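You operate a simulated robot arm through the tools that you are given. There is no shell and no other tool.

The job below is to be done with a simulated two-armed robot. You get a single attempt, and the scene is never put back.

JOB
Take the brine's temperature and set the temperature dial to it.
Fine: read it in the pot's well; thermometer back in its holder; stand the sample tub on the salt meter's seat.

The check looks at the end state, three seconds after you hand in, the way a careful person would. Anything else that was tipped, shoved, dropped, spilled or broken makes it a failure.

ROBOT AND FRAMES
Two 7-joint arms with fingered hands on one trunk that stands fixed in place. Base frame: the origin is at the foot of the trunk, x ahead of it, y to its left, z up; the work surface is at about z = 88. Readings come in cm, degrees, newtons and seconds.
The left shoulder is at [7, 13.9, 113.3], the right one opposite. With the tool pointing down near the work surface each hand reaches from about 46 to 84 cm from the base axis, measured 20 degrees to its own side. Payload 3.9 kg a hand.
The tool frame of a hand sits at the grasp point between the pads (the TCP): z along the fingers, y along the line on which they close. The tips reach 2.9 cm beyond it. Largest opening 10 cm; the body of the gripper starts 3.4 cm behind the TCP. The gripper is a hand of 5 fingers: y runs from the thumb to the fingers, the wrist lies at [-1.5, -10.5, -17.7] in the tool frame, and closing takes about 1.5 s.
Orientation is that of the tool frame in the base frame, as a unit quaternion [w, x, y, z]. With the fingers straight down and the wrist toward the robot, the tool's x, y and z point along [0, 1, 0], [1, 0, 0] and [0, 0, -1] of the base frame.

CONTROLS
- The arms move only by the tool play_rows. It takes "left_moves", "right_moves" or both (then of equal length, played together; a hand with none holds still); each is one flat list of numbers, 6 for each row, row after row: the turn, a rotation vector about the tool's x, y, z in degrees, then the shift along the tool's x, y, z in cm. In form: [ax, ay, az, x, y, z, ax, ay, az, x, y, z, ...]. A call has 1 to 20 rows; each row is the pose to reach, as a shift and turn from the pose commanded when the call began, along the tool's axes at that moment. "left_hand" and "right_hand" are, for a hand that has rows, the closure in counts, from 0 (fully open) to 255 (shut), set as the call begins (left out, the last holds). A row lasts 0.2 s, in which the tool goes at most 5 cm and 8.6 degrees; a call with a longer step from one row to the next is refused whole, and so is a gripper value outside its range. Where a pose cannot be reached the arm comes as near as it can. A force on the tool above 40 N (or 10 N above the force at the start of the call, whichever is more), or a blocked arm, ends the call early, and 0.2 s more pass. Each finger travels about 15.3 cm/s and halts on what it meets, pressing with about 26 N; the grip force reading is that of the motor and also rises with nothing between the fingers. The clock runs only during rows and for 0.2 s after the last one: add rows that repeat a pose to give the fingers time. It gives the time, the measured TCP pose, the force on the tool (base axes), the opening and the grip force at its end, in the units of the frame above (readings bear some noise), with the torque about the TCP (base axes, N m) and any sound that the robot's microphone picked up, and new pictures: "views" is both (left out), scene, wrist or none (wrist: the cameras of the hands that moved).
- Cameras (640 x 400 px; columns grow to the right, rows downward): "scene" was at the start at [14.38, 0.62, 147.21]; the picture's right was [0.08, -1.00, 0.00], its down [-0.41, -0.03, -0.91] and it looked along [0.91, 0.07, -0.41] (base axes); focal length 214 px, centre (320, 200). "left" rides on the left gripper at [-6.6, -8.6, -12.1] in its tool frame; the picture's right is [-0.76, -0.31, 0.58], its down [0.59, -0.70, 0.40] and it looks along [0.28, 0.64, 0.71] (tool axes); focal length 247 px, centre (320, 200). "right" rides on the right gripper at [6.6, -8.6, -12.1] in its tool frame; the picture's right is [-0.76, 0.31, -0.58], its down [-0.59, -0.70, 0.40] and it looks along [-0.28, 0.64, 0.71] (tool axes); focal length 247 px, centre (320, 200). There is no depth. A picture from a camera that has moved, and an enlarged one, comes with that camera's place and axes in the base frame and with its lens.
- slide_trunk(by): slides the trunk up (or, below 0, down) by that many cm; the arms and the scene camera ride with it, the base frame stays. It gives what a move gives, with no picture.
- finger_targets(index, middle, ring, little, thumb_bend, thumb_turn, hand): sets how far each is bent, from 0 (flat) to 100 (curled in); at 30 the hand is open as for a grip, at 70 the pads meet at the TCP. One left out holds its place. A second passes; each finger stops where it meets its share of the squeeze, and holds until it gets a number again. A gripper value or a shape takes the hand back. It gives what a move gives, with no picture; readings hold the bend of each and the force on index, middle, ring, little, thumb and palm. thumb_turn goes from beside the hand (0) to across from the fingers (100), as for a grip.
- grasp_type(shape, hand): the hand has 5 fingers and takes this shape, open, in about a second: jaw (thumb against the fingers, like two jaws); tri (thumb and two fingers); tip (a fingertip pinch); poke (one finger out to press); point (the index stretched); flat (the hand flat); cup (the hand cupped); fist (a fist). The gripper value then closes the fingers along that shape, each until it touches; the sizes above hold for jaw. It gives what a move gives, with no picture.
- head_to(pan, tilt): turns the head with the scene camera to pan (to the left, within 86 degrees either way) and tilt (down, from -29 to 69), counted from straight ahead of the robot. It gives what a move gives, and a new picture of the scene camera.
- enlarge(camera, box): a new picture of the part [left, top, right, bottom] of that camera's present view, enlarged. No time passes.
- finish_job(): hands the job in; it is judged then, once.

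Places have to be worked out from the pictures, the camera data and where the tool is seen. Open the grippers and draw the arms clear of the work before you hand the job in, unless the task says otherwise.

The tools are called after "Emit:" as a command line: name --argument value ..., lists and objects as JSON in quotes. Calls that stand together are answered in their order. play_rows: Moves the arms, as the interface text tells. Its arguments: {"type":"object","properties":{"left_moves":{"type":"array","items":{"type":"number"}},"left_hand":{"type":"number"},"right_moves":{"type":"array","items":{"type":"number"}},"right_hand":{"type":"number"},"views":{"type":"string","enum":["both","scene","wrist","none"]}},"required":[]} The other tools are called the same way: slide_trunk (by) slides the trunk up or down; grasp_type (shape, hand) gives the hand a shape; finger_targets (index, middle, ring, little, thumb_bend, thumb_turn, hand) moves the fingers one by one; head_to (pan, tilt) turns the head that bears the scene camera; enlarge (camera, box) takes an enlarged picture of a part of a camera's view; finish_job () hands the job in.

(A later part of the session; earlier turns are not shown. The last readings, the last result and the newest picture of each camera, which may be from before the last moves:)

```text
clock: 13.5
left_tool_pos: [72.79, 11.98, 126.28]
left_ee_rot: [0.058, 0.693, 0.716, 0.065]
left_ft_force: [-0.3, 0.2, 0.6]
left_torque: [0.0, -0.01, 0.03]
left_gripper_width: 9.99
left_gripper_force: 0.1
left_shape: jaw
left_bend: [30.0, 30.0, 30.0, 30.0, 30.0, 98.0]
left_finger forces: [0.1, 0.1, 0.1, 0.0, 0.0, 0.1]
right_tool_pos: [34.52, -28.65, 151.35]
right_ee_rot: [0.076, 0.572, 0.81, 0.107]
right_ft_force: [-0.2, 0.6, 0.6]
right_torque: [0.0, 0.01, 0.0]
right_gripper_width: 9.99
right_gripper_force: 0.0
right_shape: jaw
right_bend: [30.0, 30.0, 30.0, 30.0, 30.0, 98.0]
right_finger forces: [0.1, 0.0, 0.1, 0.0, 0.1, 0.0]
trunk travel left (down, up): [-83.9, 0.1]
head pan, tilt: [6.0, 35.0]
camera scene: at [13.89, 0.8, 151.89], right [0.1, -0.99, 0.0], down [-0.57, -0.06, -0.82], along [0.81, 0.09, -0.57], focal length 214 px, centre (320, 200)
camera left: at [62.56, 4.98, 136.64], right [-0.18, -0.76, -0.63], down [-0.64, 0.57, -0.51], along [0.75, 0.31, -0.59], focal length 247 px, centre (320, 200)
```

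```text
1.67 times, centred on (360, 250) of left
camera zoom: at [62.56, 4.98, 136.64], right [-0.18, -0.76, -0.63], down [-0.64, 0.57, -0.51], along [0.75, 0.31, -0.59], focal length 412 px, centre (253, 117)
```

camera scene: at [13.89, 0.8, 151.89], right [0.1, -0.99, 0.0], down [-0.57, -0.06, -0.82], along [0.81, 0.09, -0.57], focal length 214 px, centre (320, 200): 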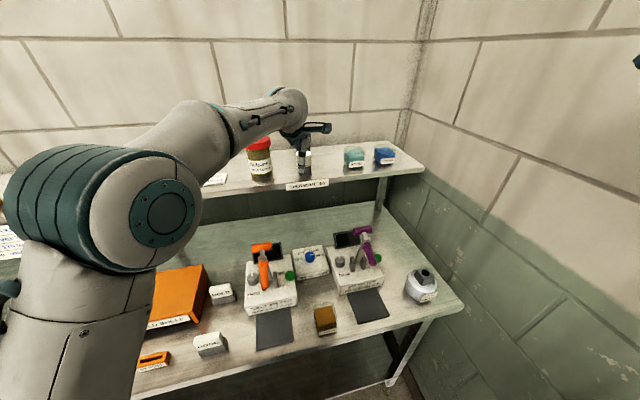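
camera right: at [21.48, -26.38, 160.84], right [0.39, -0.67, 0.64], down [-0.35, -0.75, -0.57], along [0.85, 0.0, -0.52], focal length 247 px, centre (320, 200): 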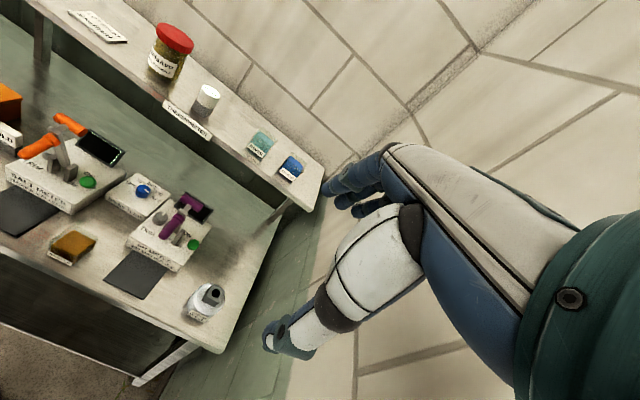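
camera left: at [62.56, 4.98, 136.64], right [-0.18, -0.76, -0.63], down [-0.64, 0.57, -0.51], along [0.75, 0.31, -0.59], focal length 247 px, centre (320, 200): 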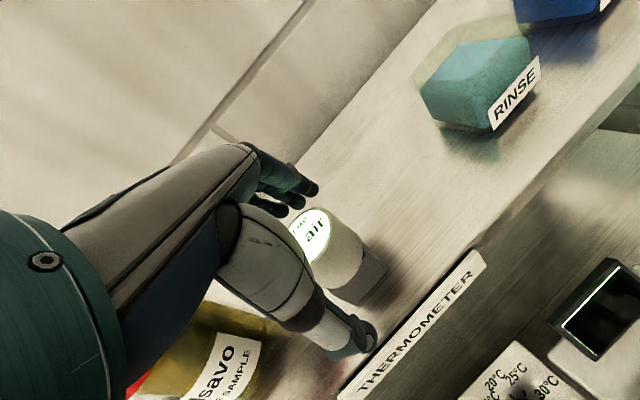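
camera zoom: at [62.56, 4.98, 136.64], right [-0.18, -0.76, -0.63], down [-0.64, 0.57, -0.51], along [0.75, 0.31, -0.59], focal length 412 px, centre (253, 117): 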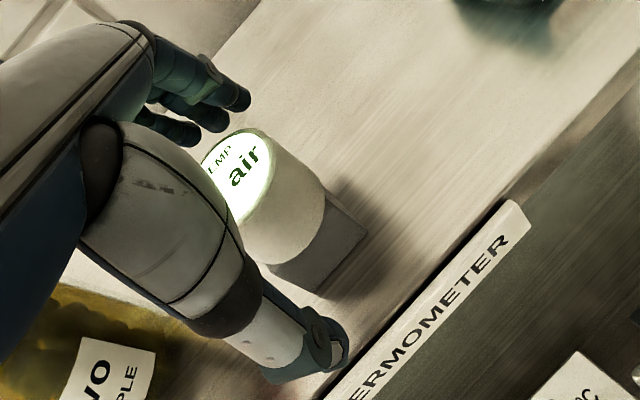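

The closing line is 17° off the holder's flats and the thumb tip sits slightly below the cap's bottom. I yaw the hand 17° to square it with the holder, so the fingers squeeze only the cap.

Emit:
play_rows --left_moves '[0.05, 0.99, -5.6, 0, 0, 0, 0.09, 1.98, -11.2, 0, 0, 0, 0.14, 2.97, -16.8, 0, 0, 0, 0.14, 2.97, -16.8, 0, 0, 0]' --views "both"

Emit:
enlarge --camera "scene" --box '[260, 110, 350, 200]'

Emit:
enlarge --camera "left" --box '[240, 130, 480, 370]'

```text
clock: 14.5
left_tool_pos: [72.9, 11.82, 126.29]
left_ee_rot: [0.048, 0.578, 0.811, 0.073]
left_ft_force: [0.2, 0.4, -0.4]
left_torque: [0.03, 0.0, 0.02]
left_gripper_width: 9.98
left_gripper_force: 0.1
left_shape: jaw
left_bend: [30.0, 30.0, 30.0, 30.0, 30.0, 98.0]
left_finger forces: [0.0, 0.0, 0.0, 0.0, 0.1, 0.1]
right_tool_pos: [34.61, -28.6, 151.31]
right_ee_rot: [0.075, 0.572, 0.81, 0.106]
right_ft_force: [0.5, -0.2, -0.5]
right_torque: [0.05, 0.02, 0.02]
right_gripper_width: 10.0
right_gripper_force: 0.0
right_shape: jaw
right_bend: [30.0, 30.0, 30.0, 30.0, 30.0, 98.0]
right_finger forces: [0.0, 0.1, 0.0, 0.0, 0.0, 0.0]
trunk travel left (down, up): [-83.9, 0.1]
head pan, tilt: [6.0, 35.0]
camera scene: at [13.92, 0.8, 151.89], right [0.1, -0.99, 0.0], down [-0.57, -0.06, -0.82], along [0.81, 0.09, -0.57], focal length 214 px, centre (320, 200)
camera left: at [65.09, 2.24, 136.71], right [0.06, -0.78, -0.63], down [-0.78, 0.36, -0.51], along [0.62, 0.52, -0.59], focal length 247 px, centre (320, 200)
```

scene: 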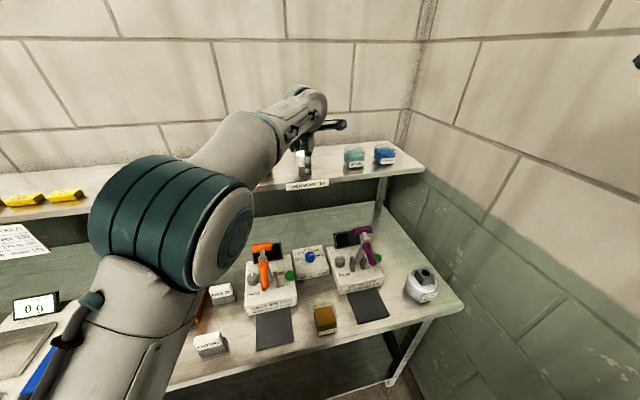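
left: 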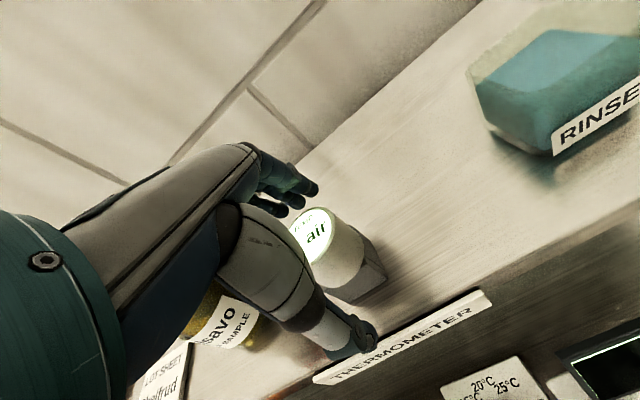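

```text
4.44 times, centred on (305, 155) of scene
camera zoom: at [13.92, 0.8, 151.89], right [0.1, -0.99, 0.0], down [-0.57, -0.06, -0.82], along [0.81, 0.09, -0.57], focal length 953 px, centre (387, 400)
```

zoom: 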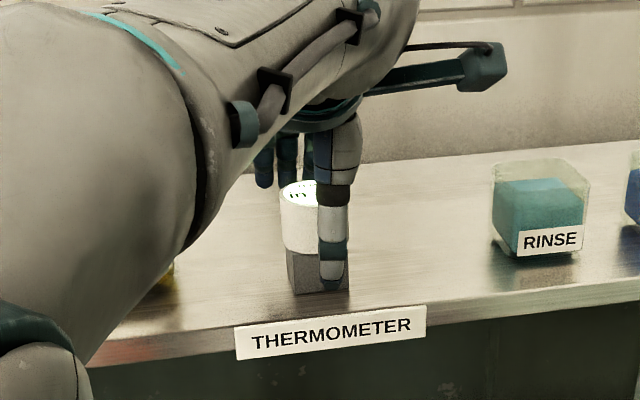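

```text
1.67 times, centred on (360, 250) of left
camera zoom: at [65.09, 2.24, 136.71], right [0.06, -0.78, -0.63], down [-0.78, 0.36, -0.51], along [0.62, 0.52, -0.59], focal length 412 px, centre (253, 117)
```

zoom: 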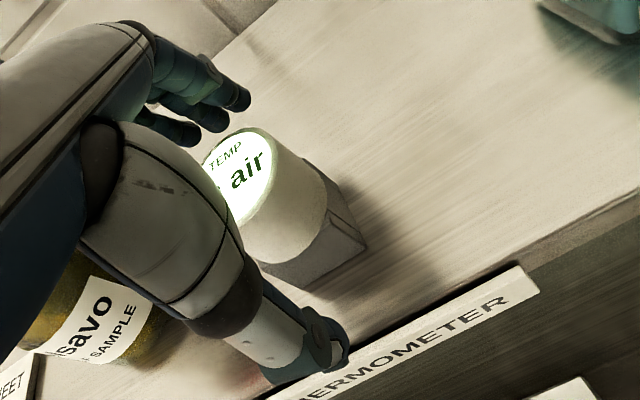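

The hand is square with the holder now. I shift about 0.2 cm back and half-close the fingers to check the centring before squeezing.

Emit:
play_rows --left_moves '[0, 0, 0, 0, -0.1, 0, 0, 0, 0, 0, -0.2, 0, 0, 0, 0, 0, -0.2, 0, 0, 0, 0, 0, -0.2, 0, 0, 0, 0, 0, -0.2, 0, 0, 0, 0, 0, -0.2, 0]' --left_hand 110 --views "both"

Emit:
enlarge --camera "left" --box '[240, 130, 480, 370]'

Emit:
enlarge --camera "scene" --box '[260, 110, 350, 200]'

```text
clock: 15.9
left_tool_pos: [72.76, 11.82, 126.36]
left_ee_rot: [0.048, 0.579, 0.811, 0.072]
left_ft_force: [-0.2, 0.4, -0.2]
left_torque: [0.02, -0.01, 0.01]
left_gripper_width: 5.72
left_gripper_force: 0.1
left_shape: jaw
left_bend: [40.0, 40.0, 74.0, 46.0, 30.0, 100.0]
left_finger forces: [0.1, 0.0, 0.0, 0.0, 0.0, 0.0]
right_tool_pos: [34.51, -28.57, 151.37]
right_ee_rot: [0.076, 0.572, 0.81, 0.107]
right_ft_force: [-1.0, -0.5, -0.5]
right_torque: [0.05, 0.0, 0.01]
right_gripper_width: 9.96
right_gripper_force: 0.1
right_shape: jaw
right_bend: [30.0, 30.0, 30.0, 30.0, 30.0, 98.0]
right_finger forces: [0.0, 0.1, 0.0, 0.0, 0.0, 0.1]
trunk travel left (down, up): [-83.9, 0.1]
head pan, tilt: [6.0, 35.0]
camera scene: at [13.93, 0.79, 151.89], right [0.1, -0.99, 0.0], down [-0.57, -0.06, -0.82], along [0.81, 0.09, -0.57], focal length 214 px, centre (320, 200)
camera left: at [64.94, 2.17, 136.73], right [0.05, -0.78, -0.63], down [-0.78, 0.36, -0.51], along [0.62, 0.52, -0.59], focal length 247 px, centre (320, 200)
```

scene: 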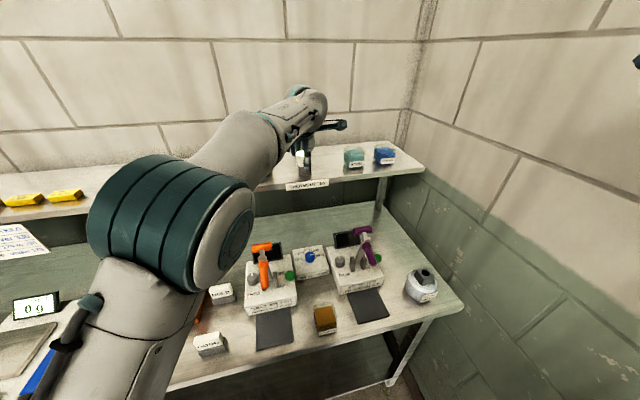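
left: 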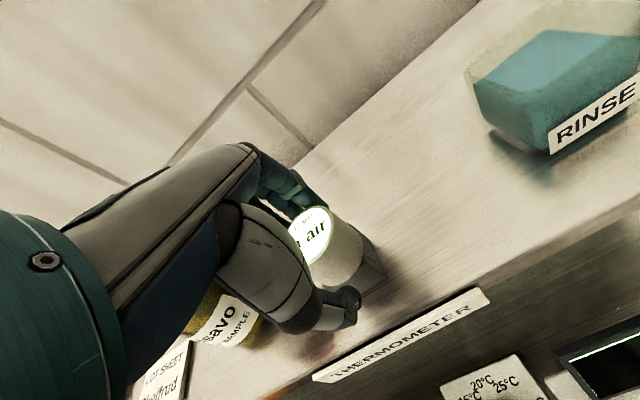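

```text
1.67 times, centred on (360, 250) of left
camera zoom: at [64.94, 2.17, 136.73], right [0.05, -0.78, -0.63], down [-0.78, 0.36, -0.51], along [0.62, 0.52, -0.59], focal length 412 px, centre (253, 117)
```

zoom: 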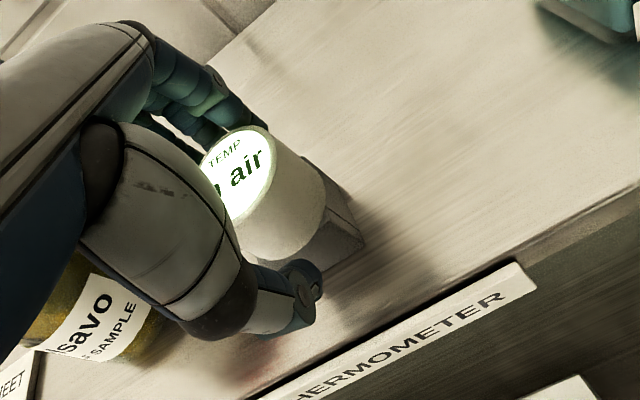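

```text
4.44 times, centred on (305, 155) of scene
camera zoom: at [13.93, 0.79, 151.89], right [0.1, -0.99, 0.0], down [-0.57, -0.06, -0.82], along [0.81, 0.09, -0.57], focal length 953 px, centre (387, 400)
```

zoom: 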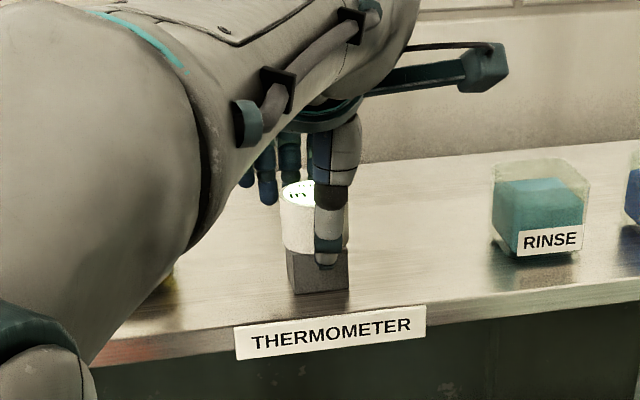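

Thumb and fingers are just off the cap on both sides. I close further to grip it.

Emit:
play_rows --left_moves '[0, 0, 0, 0, 0, 0, 0, 0, 0, 0, 0, 0, 0, 0, 0, 0, 0, 0, 0, 0, 0, 0, 0, 0]' --left_hand 150 --views "both"

Emit:
enlarge --camera "left" --box '[240, 130, 480, 370]'

Emit:
enlarge --camera "scene" --box '[260, 110, 350, 200]'

```text
clock: 16.9
left_tool_pos: [72.69, 11.85, 126.29]
left_ee_rot: [0.047, 0.579, 0.811, 0.073]
left_ft_force: [-0.2, -0.8, 1.6]
left_torque: [0.01, 0.04, -0.01]
left_gripper_width: 3.97
left_gripper_force: 26.0
left_shape: jaw
left_bend: [45.0, 49.0, 74.0, 54.0, 39.0, 100.0]
left_finger forces: [13.7, 7.5, 0.0, 0.0, 21.2, 0.0]
right_tool_pos: [34.56, -28.69, 151.28]
right_ee_rot: [0.075, 0.573, 0.809, 0.107]
right_ft_force: [-0.4, 0.1, 0.5]
right_torque: [0.02, 0.0, 0.01]
right_gripper_width: 9.99
right_gripper_force: 0.0
right_shape: jaw
right_bend: [30.0, 30.0, 30.0, 30.0, 30.0, 98.0]
right_finger forces: [0.1, 0.0, 0.0, 0.0, 0.0, 0.0]
trunk travel left (down, up): [-83.9, 0.1]
head pan, tilt: [6.0, 35.0]
camera scene: at [13.9, 0.78, 151.89], right [0.1, -0.99, 0.0], down [-0.57, -0.06, -0.82], along [0.81, 0.09, -0.57], focal length 214 px, centre (320, 200)
camera left: at [64.91, 2.16, 136.74], right [0.05, -0.78, -0.63], down [-0.78, 0.36, -0.51], along [0.62, 0.52, -0.59], focal length 247 px, centre (320, 200)
```

scene: 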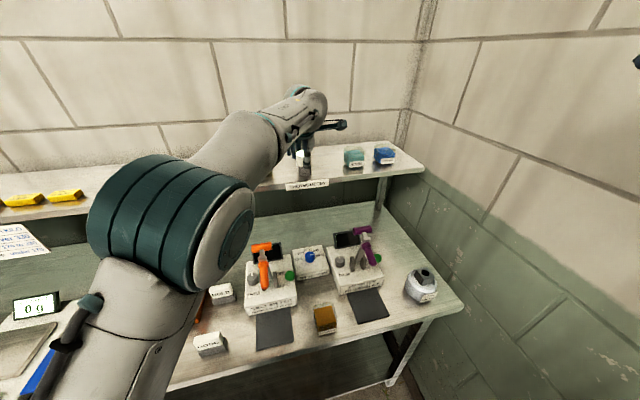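
left: 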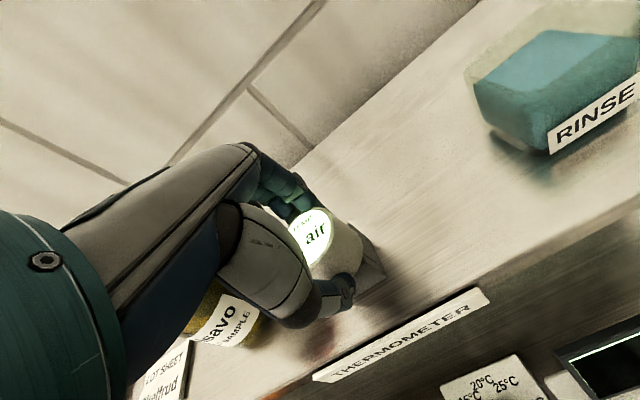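

```text
1.67 times, centred on (360, 250) of left
camera zoom: at [64.91, 2.16, 136.74], right [0.05, -0.78, -0.63], down [-0.78, 0.36, -0.51], along [0.62, 0.52, -0.59], focal length 412 px, centre (253, 117)
```

zoom: 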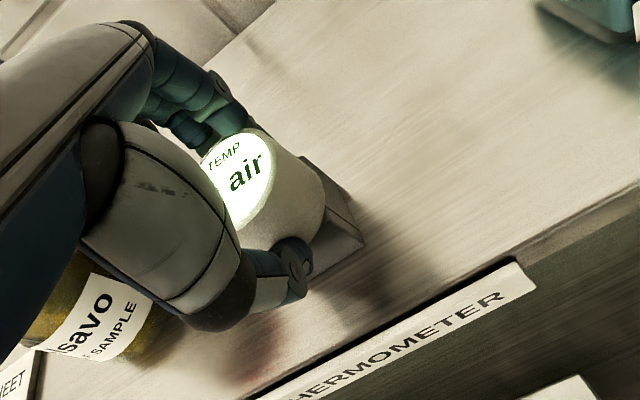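

```text
4.44 times, centred on (305, 155) of scene
camera zoom: at [13.9, 0.78, 151.89], right [0.1, -0.99, 0.0], down [-0.57, -0.06, -0.82], along [0.81, 0.09, -0.57], focal length 953 px, centre (387, 400)
```

zoom: 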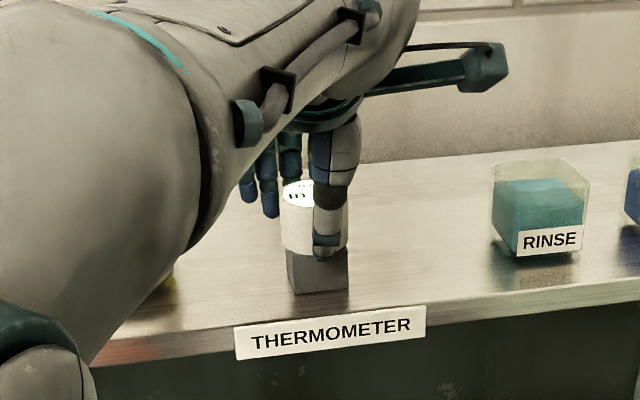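

The grip holds: thumb 21 N, index 14 N and middle 7.5 N at 4 cm width. I lift straight up 4 cm slowly.

Emit:
play_rows --left_moves '[0, 0, 0, 0, 0.09, -0.5, 0, 0, 0, 0.01, 0.17, -1, 0, 0, 0, 0.01, 0.26, -1.5, 0, 0, 0, 0.02, 0.35, -2, 0, 0, 0, 0.02, 0.43, -2.5, 0, 0, 0, 0.03, 0.52, -3, 0, 0, 0, 0.03, 0.6, -3.45, 0, 0, 0, 0.03, 0.69, -3.94]' --views "both"

Emit:
enlarge --camera "left" --box '[240, 130, 480, 370]'

Emit:
enlarge --camera "scene" --box '[260, 90, 350, 200]'

```text
clock: 18.7
left_tool_pos: [72.74, 11.79, 130.33]
left_ee_rot: [0.048, 0.578, 0.811, 0.074]
left_ft_force: [1.5, -0.5, 0.2]
left_torque: [0.0, 0.0, 0.02]
left_gripper_width: 3.96
left_gripper_force: 25.8
left_shape: jaw
left_bend: [45.0, 49.0, 74.0, 54.0, 39.0, 100.0]
left_finger forces: [13.6, 7.7, 0.0, 0.1, 20.9, 0.0]
right_tool_pos: [34.6, -28.72, 151.24]
right_ee_rot: [0.075, 0.573, 0.809, 0.107]
right_ft_force: [0.1, 0.4, -0.1]
right_torque: [-0.04, -0.02, 0.02]
right_gripper_width: 9.98
right_gripper_force: 0.2
right_shape: jaw
right_bend: [30.0, 30.0, 30.0, 30.0, 30.0, 98.0]
right_finger forces: [0.0, 0.0, 0.0, 0.0, 0.1, 0.0]
trunk travel left (down, up): [-83.9, 0.1]
head pan, tilt: [6.0, 35.0]
camera scene: at [13.93, 0.8, 151.89], right [0.1, -0.99, 0.0], down [-0.57, -0.06, -0.82], along [0.81, 0.09, -0.57], focal length 214 px, centre (320, 200)
camera left: at [64.94, 2.17, 140.67], right [0.05, -0.78, -0.63], down [-0.78, 0.36, -0.51], along [0.62, 0.52, -0.59], focal length 247 px, centre (320, 200)
```

scene: 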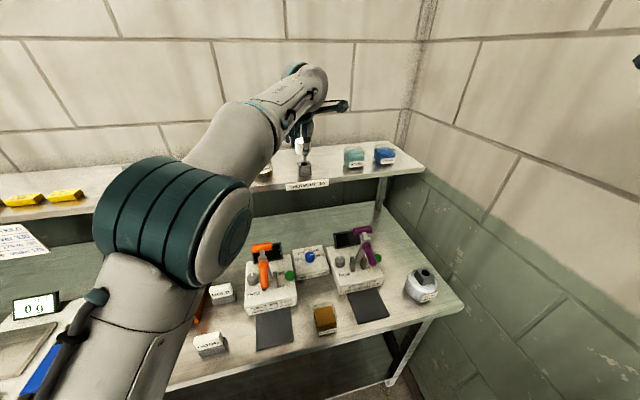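
left: 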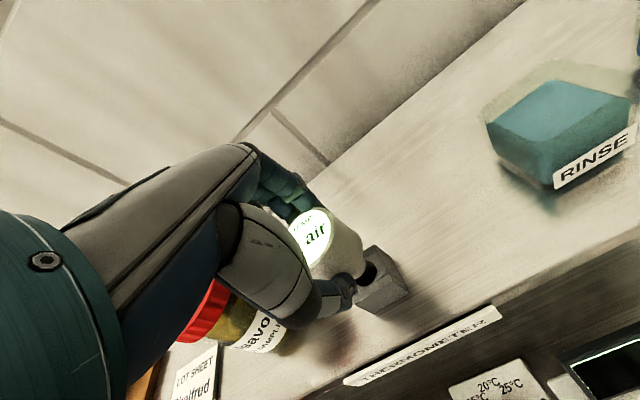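

```text
1.67 times, centred on (360, 250) of left
camera zoom: at [64.94, 2.17, 140.67], right [0.05, -0.78, -0.63], down [-0.78, 0.36, -0.51], along [0.62, 0.52, -0.59], focal length 412 px, centre (253, 117)
```

zoom: 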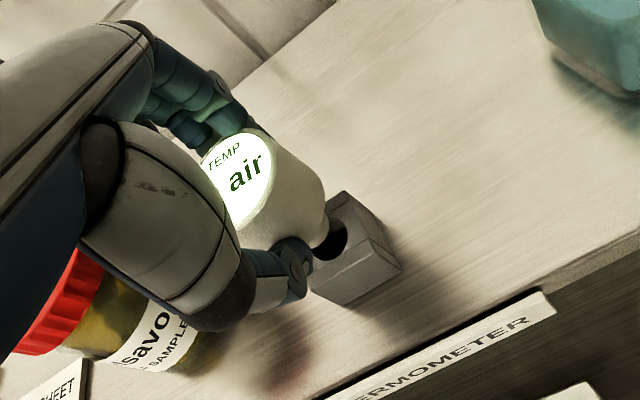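

```text
3.64 times, centred on (305, 145) of scene
camera zoom: at [13.93, 0.8, 151.89], right [0.1, -0.99, 0.0], down [-0.57, -0.06, -0.82], along [0.81, 0.09, -0.57], focal length 780 px, centre (374, 400)
```

zoom: 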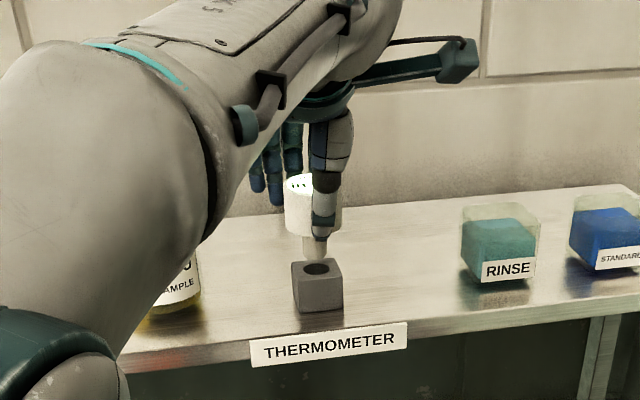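

The thermometer is out cleanly: the cap carries a stub about 2 cm long and hangs vertically. Next I pull it back from the shelf to about (60, 6, 135) and look right to see where the right arm is.

Emit:
play_rows --left_moves '[0, 0, 0, 0.0, -1.0, -1.9, 0, 0, 0, -0.4, -4.2, -3.5, 0, 0, 0, -0.8, -7.4, -4.9, 0, 0, 0, -1.1, -10.4, -6.1, 0, 0, 0, -1.29, -12.92, -7.02]' --views "both"

Emit:
head_to --pan -40 --tilt 35

```text
clock: 19.9
left_tool_pos: [60.07, 6.18, 134.64]
left_ee_rot: [0.043, 0.578, 0.812, 0.072]
left_ft_force: [0.3, -0.6, -0.7]
left_torque: [-0.04, 0.0, 0.02]
left_gripper_width: 3.95
left_gripper_force: 25.4
left_shape: jaw
left_bend: [45.0, 49.0, 74.0, 54.0, 39.0, 100.0]
left_finger forces: [13.5, 8.0, 0.0, 0.1, 21.1, 0.1]
left hand out of reach, approached as far as the arm can: row 5
right_tool_pos: [34.35, -28.73, 151.34]
right_ee_rot: [0.075, 0.572, 0.81, 0.107]
right_ft_force: [-0.4, 0.1, -0.3]
right_torque: [0.01, 0.02, -0.02]
right_gripper_width: 9.99
right_gripper_force: 0.0
right_shape: jaw
right_bend: [30.0, 30.0, 30.0, 30.0, 30.0, 98.0]
right_finger forces: [0.1, 0.1, 0.0, 0.1, 0.0, 0.0]
trunk travel left (down, up): [-83.9, 0.1]
head pan, tilt: [6.0, 35.0]
camera scene: at [13.79, 0.73, 151.9], right [0.1, -0.99, 0.0], down [-0.57, -0.06, -0.82], along [0.82, 0.09, -0.57], focal length 214 px, centre (320, 200)
camera left: at [52.39, -3.55, 145.02], right [0.05, -0.77, -0.63], down [-0.79, 0.36, -0.5], along [0.61, 0.52, -0.59], focal length 247 px, centre (320, 200)
```

scene: 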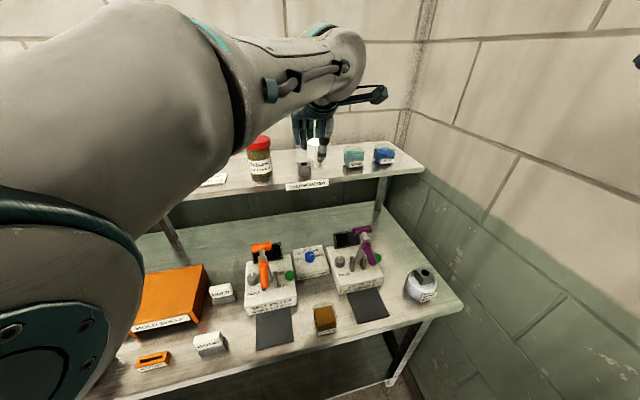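
left: 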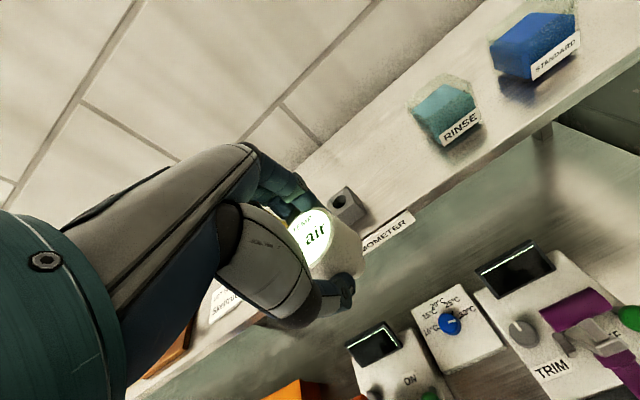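

```text
clock: 21.0
left_tool_pos: [60.34, 6.34, 134.48]
left_ee_rot: [0.042, 0.578, 0.812, 0.071]
left_ft_force: [-0.1, -0.4, -0.8]
left_torque: [0.01, -0.03, -0.01]
left_gripper_width: 3.93
left_gripper_force: 26.6
left_shape: jaw
left_bend: [45.0, 49.0, 74.0, 54.0, 39.0, 100.0]
left_finger forces: [13.5, 8.0, 0.0, 0.0, 21.1, 0.1]
right_tool_pos: [34.59, -28.69, 151.45]
right_ee_rot: [0.075, 0.572, 0.81, 0.106]
right_ft_force: [-0.1, 0.1, -0.1]
right_torque: [-0.01, 0.0, 0.02]
right_gripper_width: 10.0
right_gripper_force: 0.1
right_shape: jaw
right_bend: [30.0, 30.0, 30.0, 30.0, 30.0, 98.0]
right_finger forces: [0.0, 0.0, 0.0, 0.0, 0.1, 0.1]
trunk travel left (down, up): [-83.9, 0.1]
head pan, tilt: [-40.0, 35.0]
camera scene: at [11.91, -5.79, 151.89], right [-0.64, -0.77, 0.0], down [-0.44, 0.37, -0.82], along [0.63, -0.53, -0.57], focal length 214 px, centre (320, 200)
```

scene: 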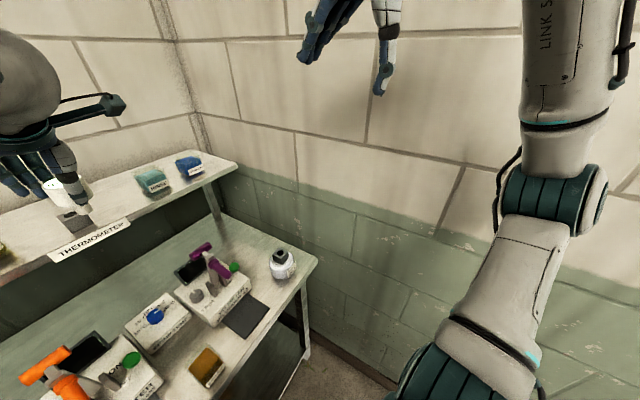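

The right arm is folded well clear on the right. I swing the left hand with the thermometer over towards the well at (54, -22, 122), yawing it so that its wrist faces the left shoulder.

Emit:
play_rows --left_moves '[-0.1, -1.2, 7.23, -3.1, -2.12, 1.2, -0.2, -2.4, 14.47, -6.21, -4.23, 2.39, -0.31, -3.61, 21.7, -9.31, -6.35, 3.59, -0.41, -4.81, 28.93, -12.42, -8.47, 4.78, -0.51, -6.01, 36.17, -15.52, -10.58, 5.98, -0.61, -7.21, 43.4, -18.62, -12.7, 7.17, -0.61, -7.21, 43.4, -21.73, -14.81, 8.37, -0.61, -7.21, 43.4, -24.83, -16.93, 9.56, -0.61, -7.21, 43.4, -24.83, -16.93, 9.56]' --views "both"

```text
clock: 23.2
left_tool_pos: [54.41, -20.82, 125.81]
left_ee_rot: [0.099, 0.832, 0.543, 0.043]
left_ft_force: [-0.1, 0.5, -0.5]
left_torque: [0.02, 0.0, 0.03]
left_gripper_width: 3.96
left_gripper_force: 25.7
left_shape: jaw
left_bend: [45.0, 49.0, 74.0, 54.0, 39.0, 100.0]
left_finger forces: [13.4, 8.0, 0.0, 0.0, 20.9, 0.1]
right_tool_pos: [34.41, -28.75, 151.27]
right_ee_rot: [0.076, 0.573, 0.809, 0.106]
right_ft_force: [-1.4, 0.4, -0.1]
right_torque: [-0.02, -0.02, -0.04]
right_gripper_width: 9.98
right_gripper_force: 0.1
right_shape: jaw
right_bend: [30.0, 30.0, 30.0, 30.0, 30.0, 98.0]
right_finger forces: [0.0, 0.0, 0.1, 0.0, 0.0, 0.1]
trunk travel left (down, up): [-83.9, 0.1]
head pan, tilt: [-40.0, 35.0]
stopped in row 9 (left hand): the arm was blocked; the commanded pose is now the measured one
camera scene: at [11.89, -5.81, 151.89], right [-0.64, -0.77, 0.0], down [-0.44, 0.37, -0.82], along [0.63, -0.53, -0.57], focal length 214 px, centre (320, 200)
camera left: at [41.86, -22.01, 136.19], right [-0.48, -0.64, -0.6], down [-0.32, 0.76, -0.56], along [0.82, -0.08, -0.57], focal length 247 px, centre (320, 200)
```

scene: 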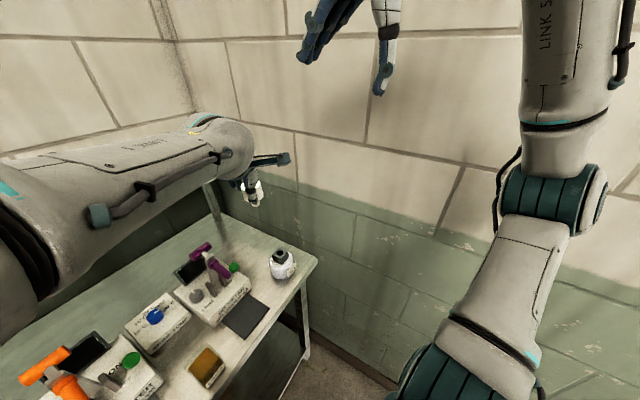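
left: 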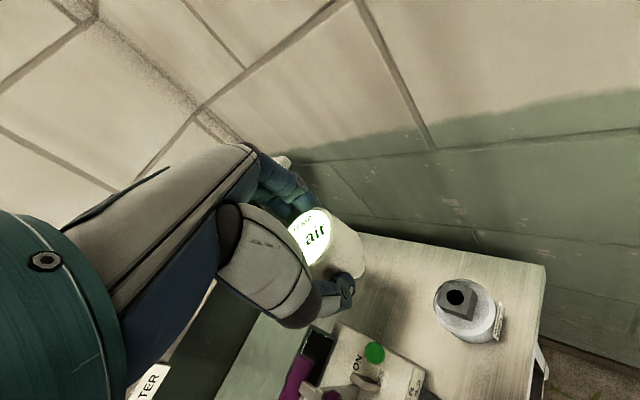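

The left arm stopped short, blocked at (54.4, -20.8, 125.8) with no tool force. I look at the left arm to see what it met.

Emit:
head_to --pan 10 --tilt 55

Emit:
head_to --pan 30 --tilt 30

```text
clock: 24.4
left_tool_pos: [54.38, -20.94, 125.86]
left_ee_rot: [0.099, 0.833, 0.543, 0.043]
left_ft_force: [0.3, 0.0, 0.1]
left_torque: [0.06, -0.01, 0.0]
left_gripper_width: 3.96
left_gripper_force: 25.8
left_shape: jaw
left_bend: [45.0, 49.0, 74.0, 54.0, 39.0, 100.0]
left_finger forces: [13.5, 8.0, 0.0, 0.0, 20.8, 0.1]
right_tool_pos: [34.53, -28.69, 151.41]
right_ee_rot: [0.076, 0.573, 0.809, 0.106]
right_ft_force: [0.0, -0.5, -0.4]
right_torque: [0.0, 0.0, -0.05]
right_gripper_width: 9.95
right_gripper_force: 0.0
right_shape: jaw
right_bend: [30.0, 30.0, 30.0, 30.0, 30.0, 98.0]
right_finger forces: [0.0, 0.0, 0.0, 0.0, 0.0, 0.1]
trunk travel left (down, up): [-83.9, 0.1]
head pan, tilt: [10.0, 55.0]
camera scene: at [12.28, 1.11, 149.06], right [0.17, -0.98, 0.0], down [-0.81, -0.14, -0.57], along [0.57, 0.1, -0.82], focal length 214 px, centre (320, 200)
```

scene: 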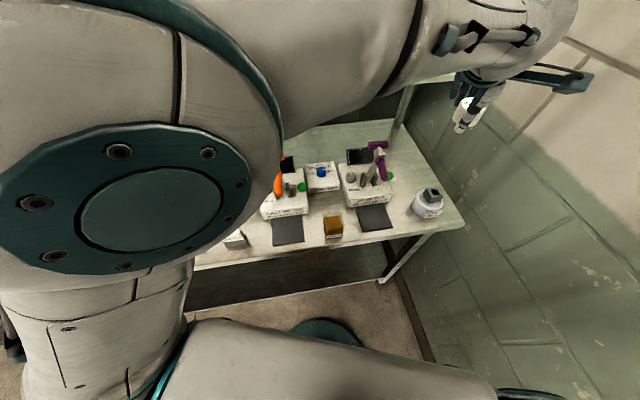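

```text
clock: 25.3
left_tool_pos: [54.29, -20.91, 125.87]
left_ee_rot: [0.098, 0.832, 0.544, 0.044]
left_ft_force: [-0.5, -0.5, -0.9]
left_torque: [0.01, 0.02, -0.02]
left_gripper_width: 3.95
left_gripper_force: 25.7
left_shape: jaw
left_bend: [45.0, 49.0, 74.0, 54.0, 39.0, 100.0]
left_finger forces: [13.5, 8.0, 0.0, 0.1, 20.9, 0.0]
right_tool_pos: [34.62, -28.68, 151.33]
right_ee_rot: [0.075, 0.572, 0.81, 0.107]
right_ft_force: [0.2, 0.7, -0.6]
right_torque: [0.01, -0.02, -0.01]
right_gripper_width: 10.0
right_gripper_force: 0.2
right_shape: jaw
right_bend: [30.0, 30.0, 30.0, 30.0, 30.0, 98.0]
right_finger forces: [0.0, 0.0, 0.0, 0.0, 0.0, 0.1]
trunk travel left (down, up): [-83.9, 0.1]
head pan, tilt: [30.0, 30.0]
camera scene: at [13.01, 4.38, 152.66], right [0.5, -0.87, 0.0], down [-0.43, -0.25, -0.87], along [0.75, 0.43, -0.5], focal length 214 px, centre (320, 200)
```

scene: 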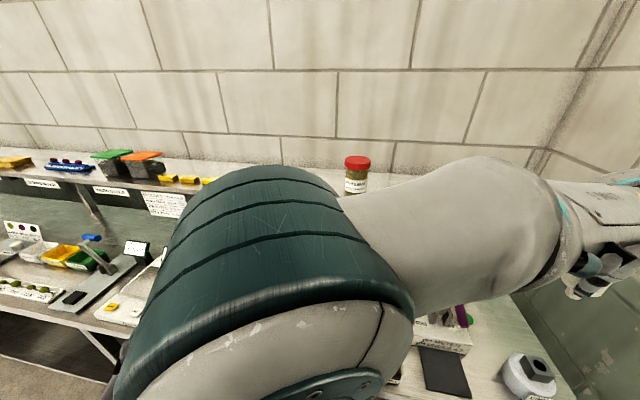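

The left elbow is large and right in front of the head. I check through the right wrist camera and look further down to find where the contact is.

Emit:
enlarge --camera "right" --box '[0, 0, 640, 400]'

Emit:
head_to --pan 30 --tilt 69

```text
1.00 times, centred on (320, 200) of right (not enlarged: the box is as wide or as high as the picture)
camera zoom: at [21.65, -26.17, 160.84], right [0.39, -0.66, 0.64], down [-0.35, -0.75, -0.57], along [0.85, 0.0, -0.52], focal length 247 px, centre (320, 200)
```

zoom: 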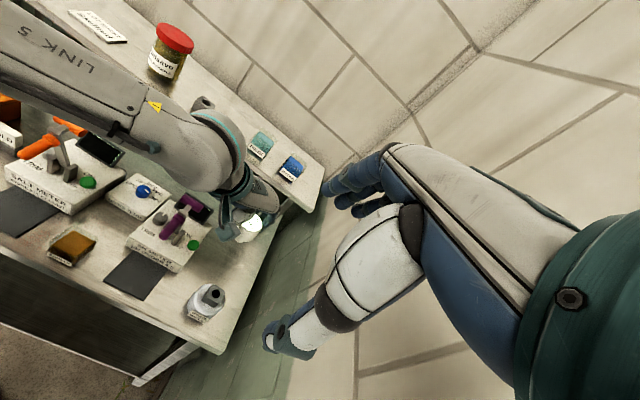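

```text
clock: 26.4
left_tool_pos: [54.46, -20.9, 125.78]
left_ee_rot: [0.099, 0.832, 0.544, 0.043]
left_ft_force: [-0.4, -0.9, -1.3]
left_torque: [-0.03, -0.03, -0.03]
left_gripper_width: 3.95
left_gripper_force: 26.0
left_shape: jaw
left_bend: [45.0, 49.0, 74.0, 54.0, 39.0, 100.0]
left_finger forces: [13.4, 8.0, 0.1, 0.0, 20.8, 0.1]
right_tool_pos: [34.64, -28.63, 151.27]
right_ee_rot: [0.075, 0.572, 0.81, 0.106]
right_ft_force: [-0.1, 0.0, 0.0]
right_torque: [-0.01, 0.01, 0.0]
right_gripper_width: 9.99
right_gripper_force: 0.0
right_shape: jaw
right_bend: [30.0, 30.0, 30.0, 30.0, 30.0, 98.0]
right_finger forces: [0.0, 0.0, 0.0, 0.0, 0.1, 0.1]
trunk travel left (down, up): [-83.9, 0.1]
head pan, tilt: [30.0, 68.8]
camera scene: at [10.03, 2.67, 147.52], right [0.5, -0.87, 0.0], down [-0.81, -0.47, -0.36], along [0.31, 0.18, -0.93], focal length 214 px, centre (320, 200)
```

scene: 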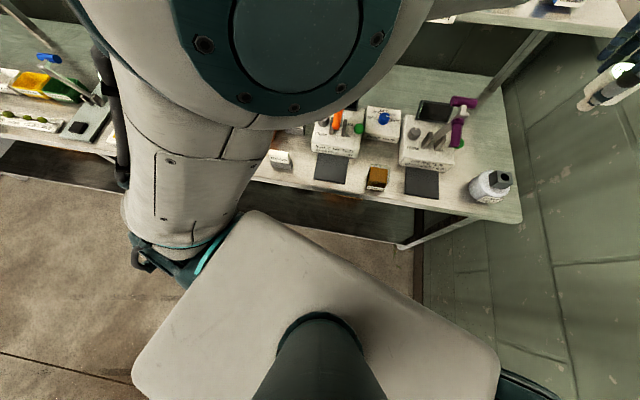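

No object seems to have been touched; the elbow is over empty space. I try a small slow descent of 2 cm to see whether it was real contact or just lag.

Emit:
play_rows --left_moves '[0, 0, 0, 0, -0.1, 0.5, 0, 0, 0, 0, -0.2, 1.0, 0, 0, 0, 0, -0.3, 1.5, 0, 0, 0, 0, -0.42, 2.0, 0, 0, 0, 0, -0.42, 2.0]' --views "none"

```text
clock: 27.6
left_tool_pos: [54.6, -20.28, 125.01]
left_ee_rot: [0.11, 0.829, 0.547, 0.036]
left_ft_force: [0.1, 1.0, -0.1]
left_torque: [0.03, -0.03, -0.02]
left_gripper_width: 3.95
left_gripper_force: 26.0
left_shape: jaw
left_bend: [45.0, 49.0, 74.0, 54.0, 39.0, 100.0]
left_finger forces: [13.5, 8.0, 0.0, 0.0, 20.9, 0.0]
right_tool_pos: [34.46, -28.58, 151.38]
right_ee_rot: [0.075, 0.572, 0.81, 0.106]
right_ft_force: [0.6, -0.2, -0.9]
right_torque: [0.0, 0.01, 0.0]
right_gripper_width: 9.99
right_gripper_force: 0.1
right_shape: jaw
right_bend: [30.0, 30.0, 30.0, 30.0, 30.0, 98.0]
right_finger forces: [0.0, 0.1, 0.1, 0.0, 0.1, 0.1]
trunk travel left (down, up): [-83.9, 0.1]
head pan, tilt: [30.0, 68.8]
```

The elbow is folded up beside the head at about (16, 7, 144), so the head is what blocks it. I back the hand off to (45, 5, 132), yaw it further so the elbow can swing out left, and restore the grasp tilt.

Emit:
play_rows --left_moves '[0.44, 0.37, 1, 2.7, -2.37, -1.74, 0.87, 0.75, 2, 5.4, -4.74, -3.49, 1.31, 1.12, 3, 8.1, -7.11, -5.23, 1.74, 1.5, 4, 10.8, -9.49, -6.97, 2.18, 1.87, 5, 13.5, -11.86, -8.71, 2.61, 2.25, 6, 16.2, -14.23, -10.46, 3.05, 2.62, 7, 18.9, -16.6, -12.2, 3.05, 2.62, 7, 18.9, -16.6, -12.2]' --views "scene"

Emit:
head_to --pan 30 --tilt 40

```text
clock: 29.4
left_tool_pos: [45.06, 3.94, 131.25]
left_ee_rot: [0.058, 0.866, 0.493, 0.055]
left_ft_force: [0.3, -0.9, -2.0]
left_torque: [0.01, 0.01, -0.02]
left_gripper_width: 3.94
left_gripper_force: 26.2
left_shape: jaw
left_bend: [45.0, 49.0, 74.0, 54.0, 39.0, 100.0]
left_finger forces: [13.5, 8.2, 0.0, 0.1, 20.9, 0.1]
right_tool_pos: [34.57, -28.78, 151.28]
right_ee_rot: [0.076, 0.573, 0.809, 0.107]
right_ft_force: [-0.1, 0.3, 1.3]
right_torque: [0.01, -0.01, 0.05]
right_gripper_width: 9.97
right_gripper_force: 0.1
right_shape: jaw
right_bend: [30.0, 30.0, 30.0, 30.0, 30.0, 98.0]
right_finger forces: [0.0, 0.1, 0.0, 0.0, 0.0, 0.0]
trunk travel left (down, up): [-83.9, 0.1]
head pan, tilt: [30.0, 68.8]
camera scene: at [10.05, 2.56, 147.52], right [0.5, -0.87, 0.0], down [-0.81, -0.47, -0.36], along [0.31, 0.18, -0.93], focal length 214 px, centre (320, 200)
```

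scene: 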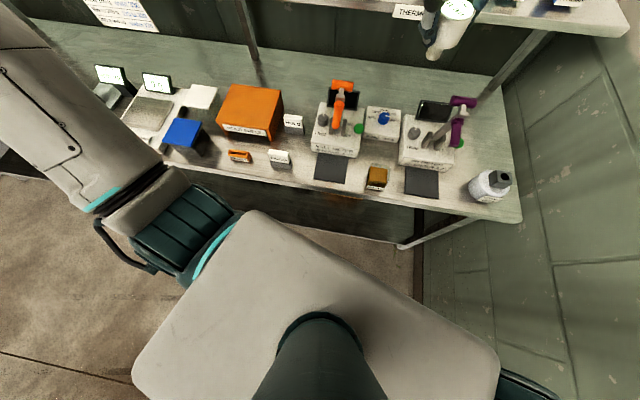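

```text
clock: 30.3
left_tool_pos: [45.01, 4.01, 131.15]
left_ee_rot: [0.06, 0.866, 0.493, 0.055]
left_ft_force: [-0.5, 0.3, -0.3]
left_torque: [0.0, 0.01, -0.01]
left_gripper_width: 3.96
left_gripper_force: 26.1
left_shape: jaw
left_bend: [45.0, 49.0, 74.0, 54.0, 39.0, 100.0]
left_finger forces: [13.4, 8.0, 0.0, 0.0, 21.0, 0.0]
right_tool_pos: [34.61, -28.63, 151.41]
right_ee_rot: [0.076, 0.572, 0.81, 0.107]
right_ft_force: [-0.5, 0.6, -0.9]
right_torque: [0.02, -0.02, 0.02]
right_gripper_width: 10.0
right_gripper_force: 0.0
right_shape: jaw
right_bend: [30.0, 30.0, 30.0, 30.0, 30.0, 98.0]
right_finger forces: [0.0, 0.0, 0.1, 0.1, 0.1, 0.0]
trunk travel left (down, up): [-83.9, 0.1]
head pan, tilt: [30.0, 40.0]
camera scene: at [12.52, 4.16, 151.12], right [0.5, -0.87, 0.0], down [-0.56, -0.32, -0.77], along [0.66, 0.38, -0.64], focal length 214 px, centre (320, 200)
```

scene: 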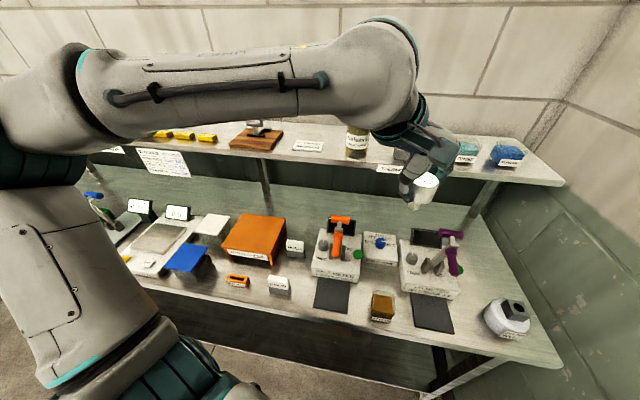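

Backing off swung the left elbow well out to the left. From this posture I go right and lower, to about (46, -14, 124) with yaw -46°.

Emit:
play_rows --left_moves '[-0.28, -0.8, 2.96, -3.04, 1.76, 1.63, -0.56, -1.6, 5.92, -6.08, 3.52, 3.26, -0.84, -2.4, 8.88, -9.12, 5.28, 4.89, -1.12, -3.2, 11.84, -12.16, 7.04, 6.52, -1.4, -4.0, 14.8, -15.2, 8.8, 8.15, -1.4, -4.0, 14.8, -15.2, 8.8, 8.15]' --views "scene"

```text
clock: 31.7
left_tool_pos: [46.15, -13.76, 123.98]
left_ee_rot: [0.079, 0.923, 0.374, 0.038]
left_ft_force: [-0.8, 0.2, -0.7]
left_torque: [-0.03, 0.02, -0.01]
left_gripper_width: 3.91
left_gripper_force: 26.6
left_shape: jaw
left_bend: [45.0, 49.0, 74.0, 54.0, 39.0, 100.0]
left_finger forces: [13.4, 8.1, 0.0, 0.0, 20.9, 0.1]
right_tool_pos: [34.66, -28.61, 151.36]
right_ee_rot: [0.076, 0.572, 0.81, 0.106]
right_ft_force: [-1.1, -0.1, 0.1]
right_torque: [-0.02, 0.02, -0.05]
right_gripper_width: 10.01
right_gripper_force: 0.0
right_shape: jaw
right_bend: [30.0, 30.0, 30.0, 30.0, 30.0, 98.0]
right_finger forces: [0.0, 0.0, 0.0, 0.1, 0.0, 0.0]
trunk travel left (down, up): [-83.9, 0.1]
head pan, tilt: [30.0, 40.0]
camera scene: at [12.5, 4.27, 151.13], right [0.5, -0.87, 0.0], down [-0.56, -0.32, -0.77], along [0.66, 0.38, -0.64], focal length 214 px, centre (320, 200)
```

scene: 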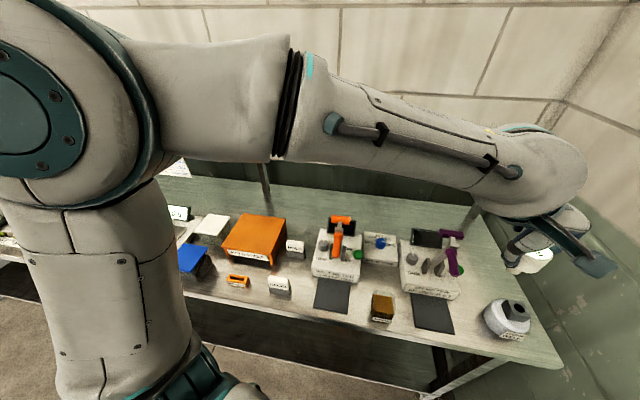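

This works. I continue towards the well, to (52, -20, 116), and turn the head to watch it.

Emit:
play_rows --left_moves '[0, 0, 0, -0.06, 1.75, 2.34, 0, 0, 0, -0.12, 3.51, 4.68, 0, 0, 0, -0.18, 5.26, 7.02, 0, 0, 0, -0.24, 7.02, 9.36, 0, 0, 0, -0.24, 7.02, 9.36]' --views "wrist"

Emit:
head_to --pan -25 --tilt 45

```text
clock: 32.9
left_tool_pos: [51.78, -19.76, 116.23]
left_ee_rot: [0.08, 0.923, 0.374, 0.038]
left_ft_force: [-0.4, 0.7, -1.0]
left_torque: [0.0, -0.01, 0.0]
left_gripper_width: 3.92
left_gripper_force: 25.9
left_shape: jaw
left_bend: [45.0, 49.0, 74.0, 54.0, 39.0, 100.0]
left_finger forces: [13.4, 8.1, 0.0, 0.1, 20.9, 0.0]
right_tool_pos: [34.5, -28.63, 151.45]
right_ee_rot: [0.075, 0.572, 0.809, 0.107]
right_ft_force: [-0.3, -0.8, -0.3]
right_torque: [-0.03, 0.0, -0.03]
right_gripper_width: 9.99
right_gripper_force: 0.1
right_shape: jaw
right_bend: [30.0, 30.0, 30.0, 30.0, 30.0, 98.0]
right_finger forces: [0.1, 0.0, 0.1, 0.0, 0.1, 0.0]
trunk travel left (down, up): [-83.9, 0.1]
head pan, tilt: [30.0, 40.0]
camera left: at [39.75, -16.85, 126.58], right [-0.68, -0.38, -0.63], down [-0.01, 0.86, -0.51], along [0.74, -0.34, -0.59], focal length 247 px, centre (320, 200)
```

left: 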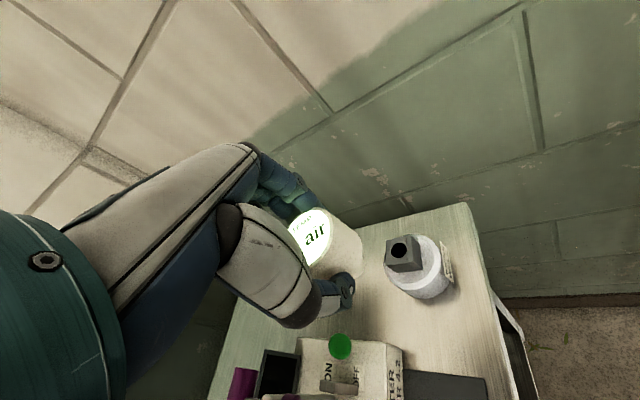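

```text
clock: 34.1
left_tool_pos: [51.95, -19.92, 116.15]
left_ee_rot: [0.079, 0.923, 0.374, 0.037]
left_ft_force: [0.4, -0.5, 0.0]
left_torque: [0.03, 0.05, -0.02]
left_gripper_width: 3.92
left_gripper_force: 25.5
left_shape: jaw
left_bend: [45.0, 49.0, 74.0, 54.0, 39.0, 100.0]
left_finger forces: [13.4, 8.1, 0.1, 0.0, 20.9, 0.0]
right_tool_pos: [34.41, -28.55, 151.4]
right_ee_rot: [0.075, 0.572, 0.81, 0.108]
right_ft_force: [-1.0, 0.3, -0.4]
right_torque: [0.03, 0.02, 0.01]
right_gripper_width: 9.98
right_gripper_force: 0.0
right_shape: jaw
right_bend: [30.0, 30.0, 30.0, 30.0, 30.0, 98.0]
right_finger forces: [0.0, 0.0, 0.0, 0.0, 0.1, 0.0]
trunk travel left (down, up): [-83.9, 0.1]
head pan, tilt: [-25.0, 45.0]
camera scene: at [12.54, -3.54, 150.41], right [-0.42, -0.91, 0.0], down [-0.64, 0.3, -0.71], along [0.64, -0.3, -0.71], focal length 214 px, centre (320, 200)
```

scene: 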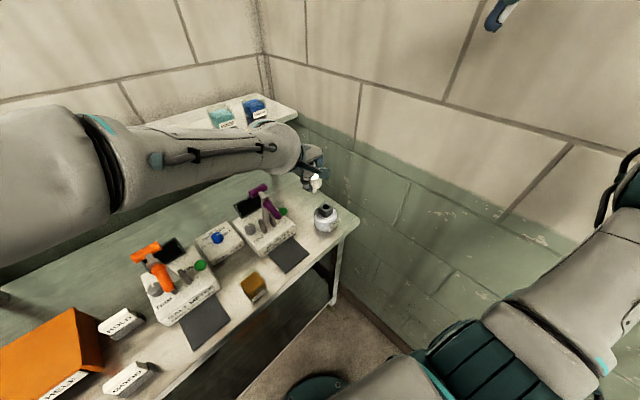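

The well is in clear view. I enlarge both views to locate its hole precisely.

Emit:
enlarge --camera "left" --box '[280, 190, 480, 315]'

Emit:
enlarge --camera "scene" --box '[280, 150, 360, 250]'

```text
3.20 times, centred on (380, 252) of left
camera zoom: at [39.78, -16.89, 126.58], right [-0.68, -0.38, -0.63], down [-0.01, 0.86, -0.51], along [0.74, -0.34, -0.59], focal length 790 px, centre (128, 32)
```

zoom: 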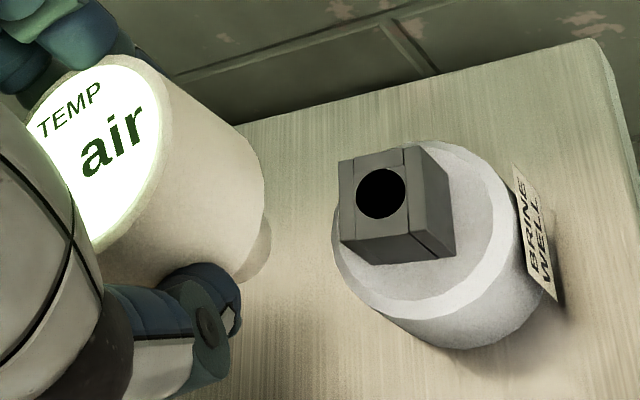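

```text
4.00 times, centred on (320, 200) of scene
camera zoom: at [12.54, -3.54, 150.41], right [-0.42, -0.91, 0.0], down [-0.64, 0.3, -0.71], along [0.64, -0.3, -0.71], focal length 858 px, centre (320, 200)
```

zoom: 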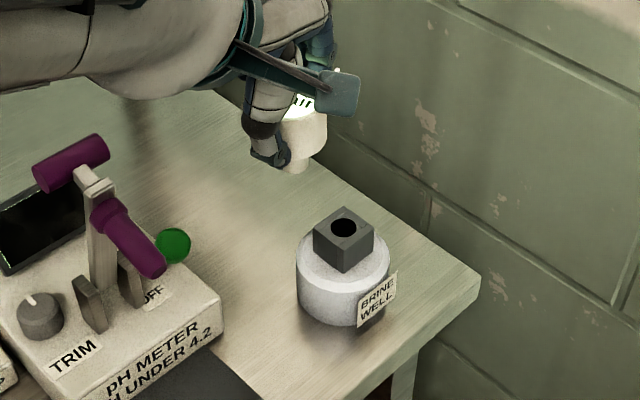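

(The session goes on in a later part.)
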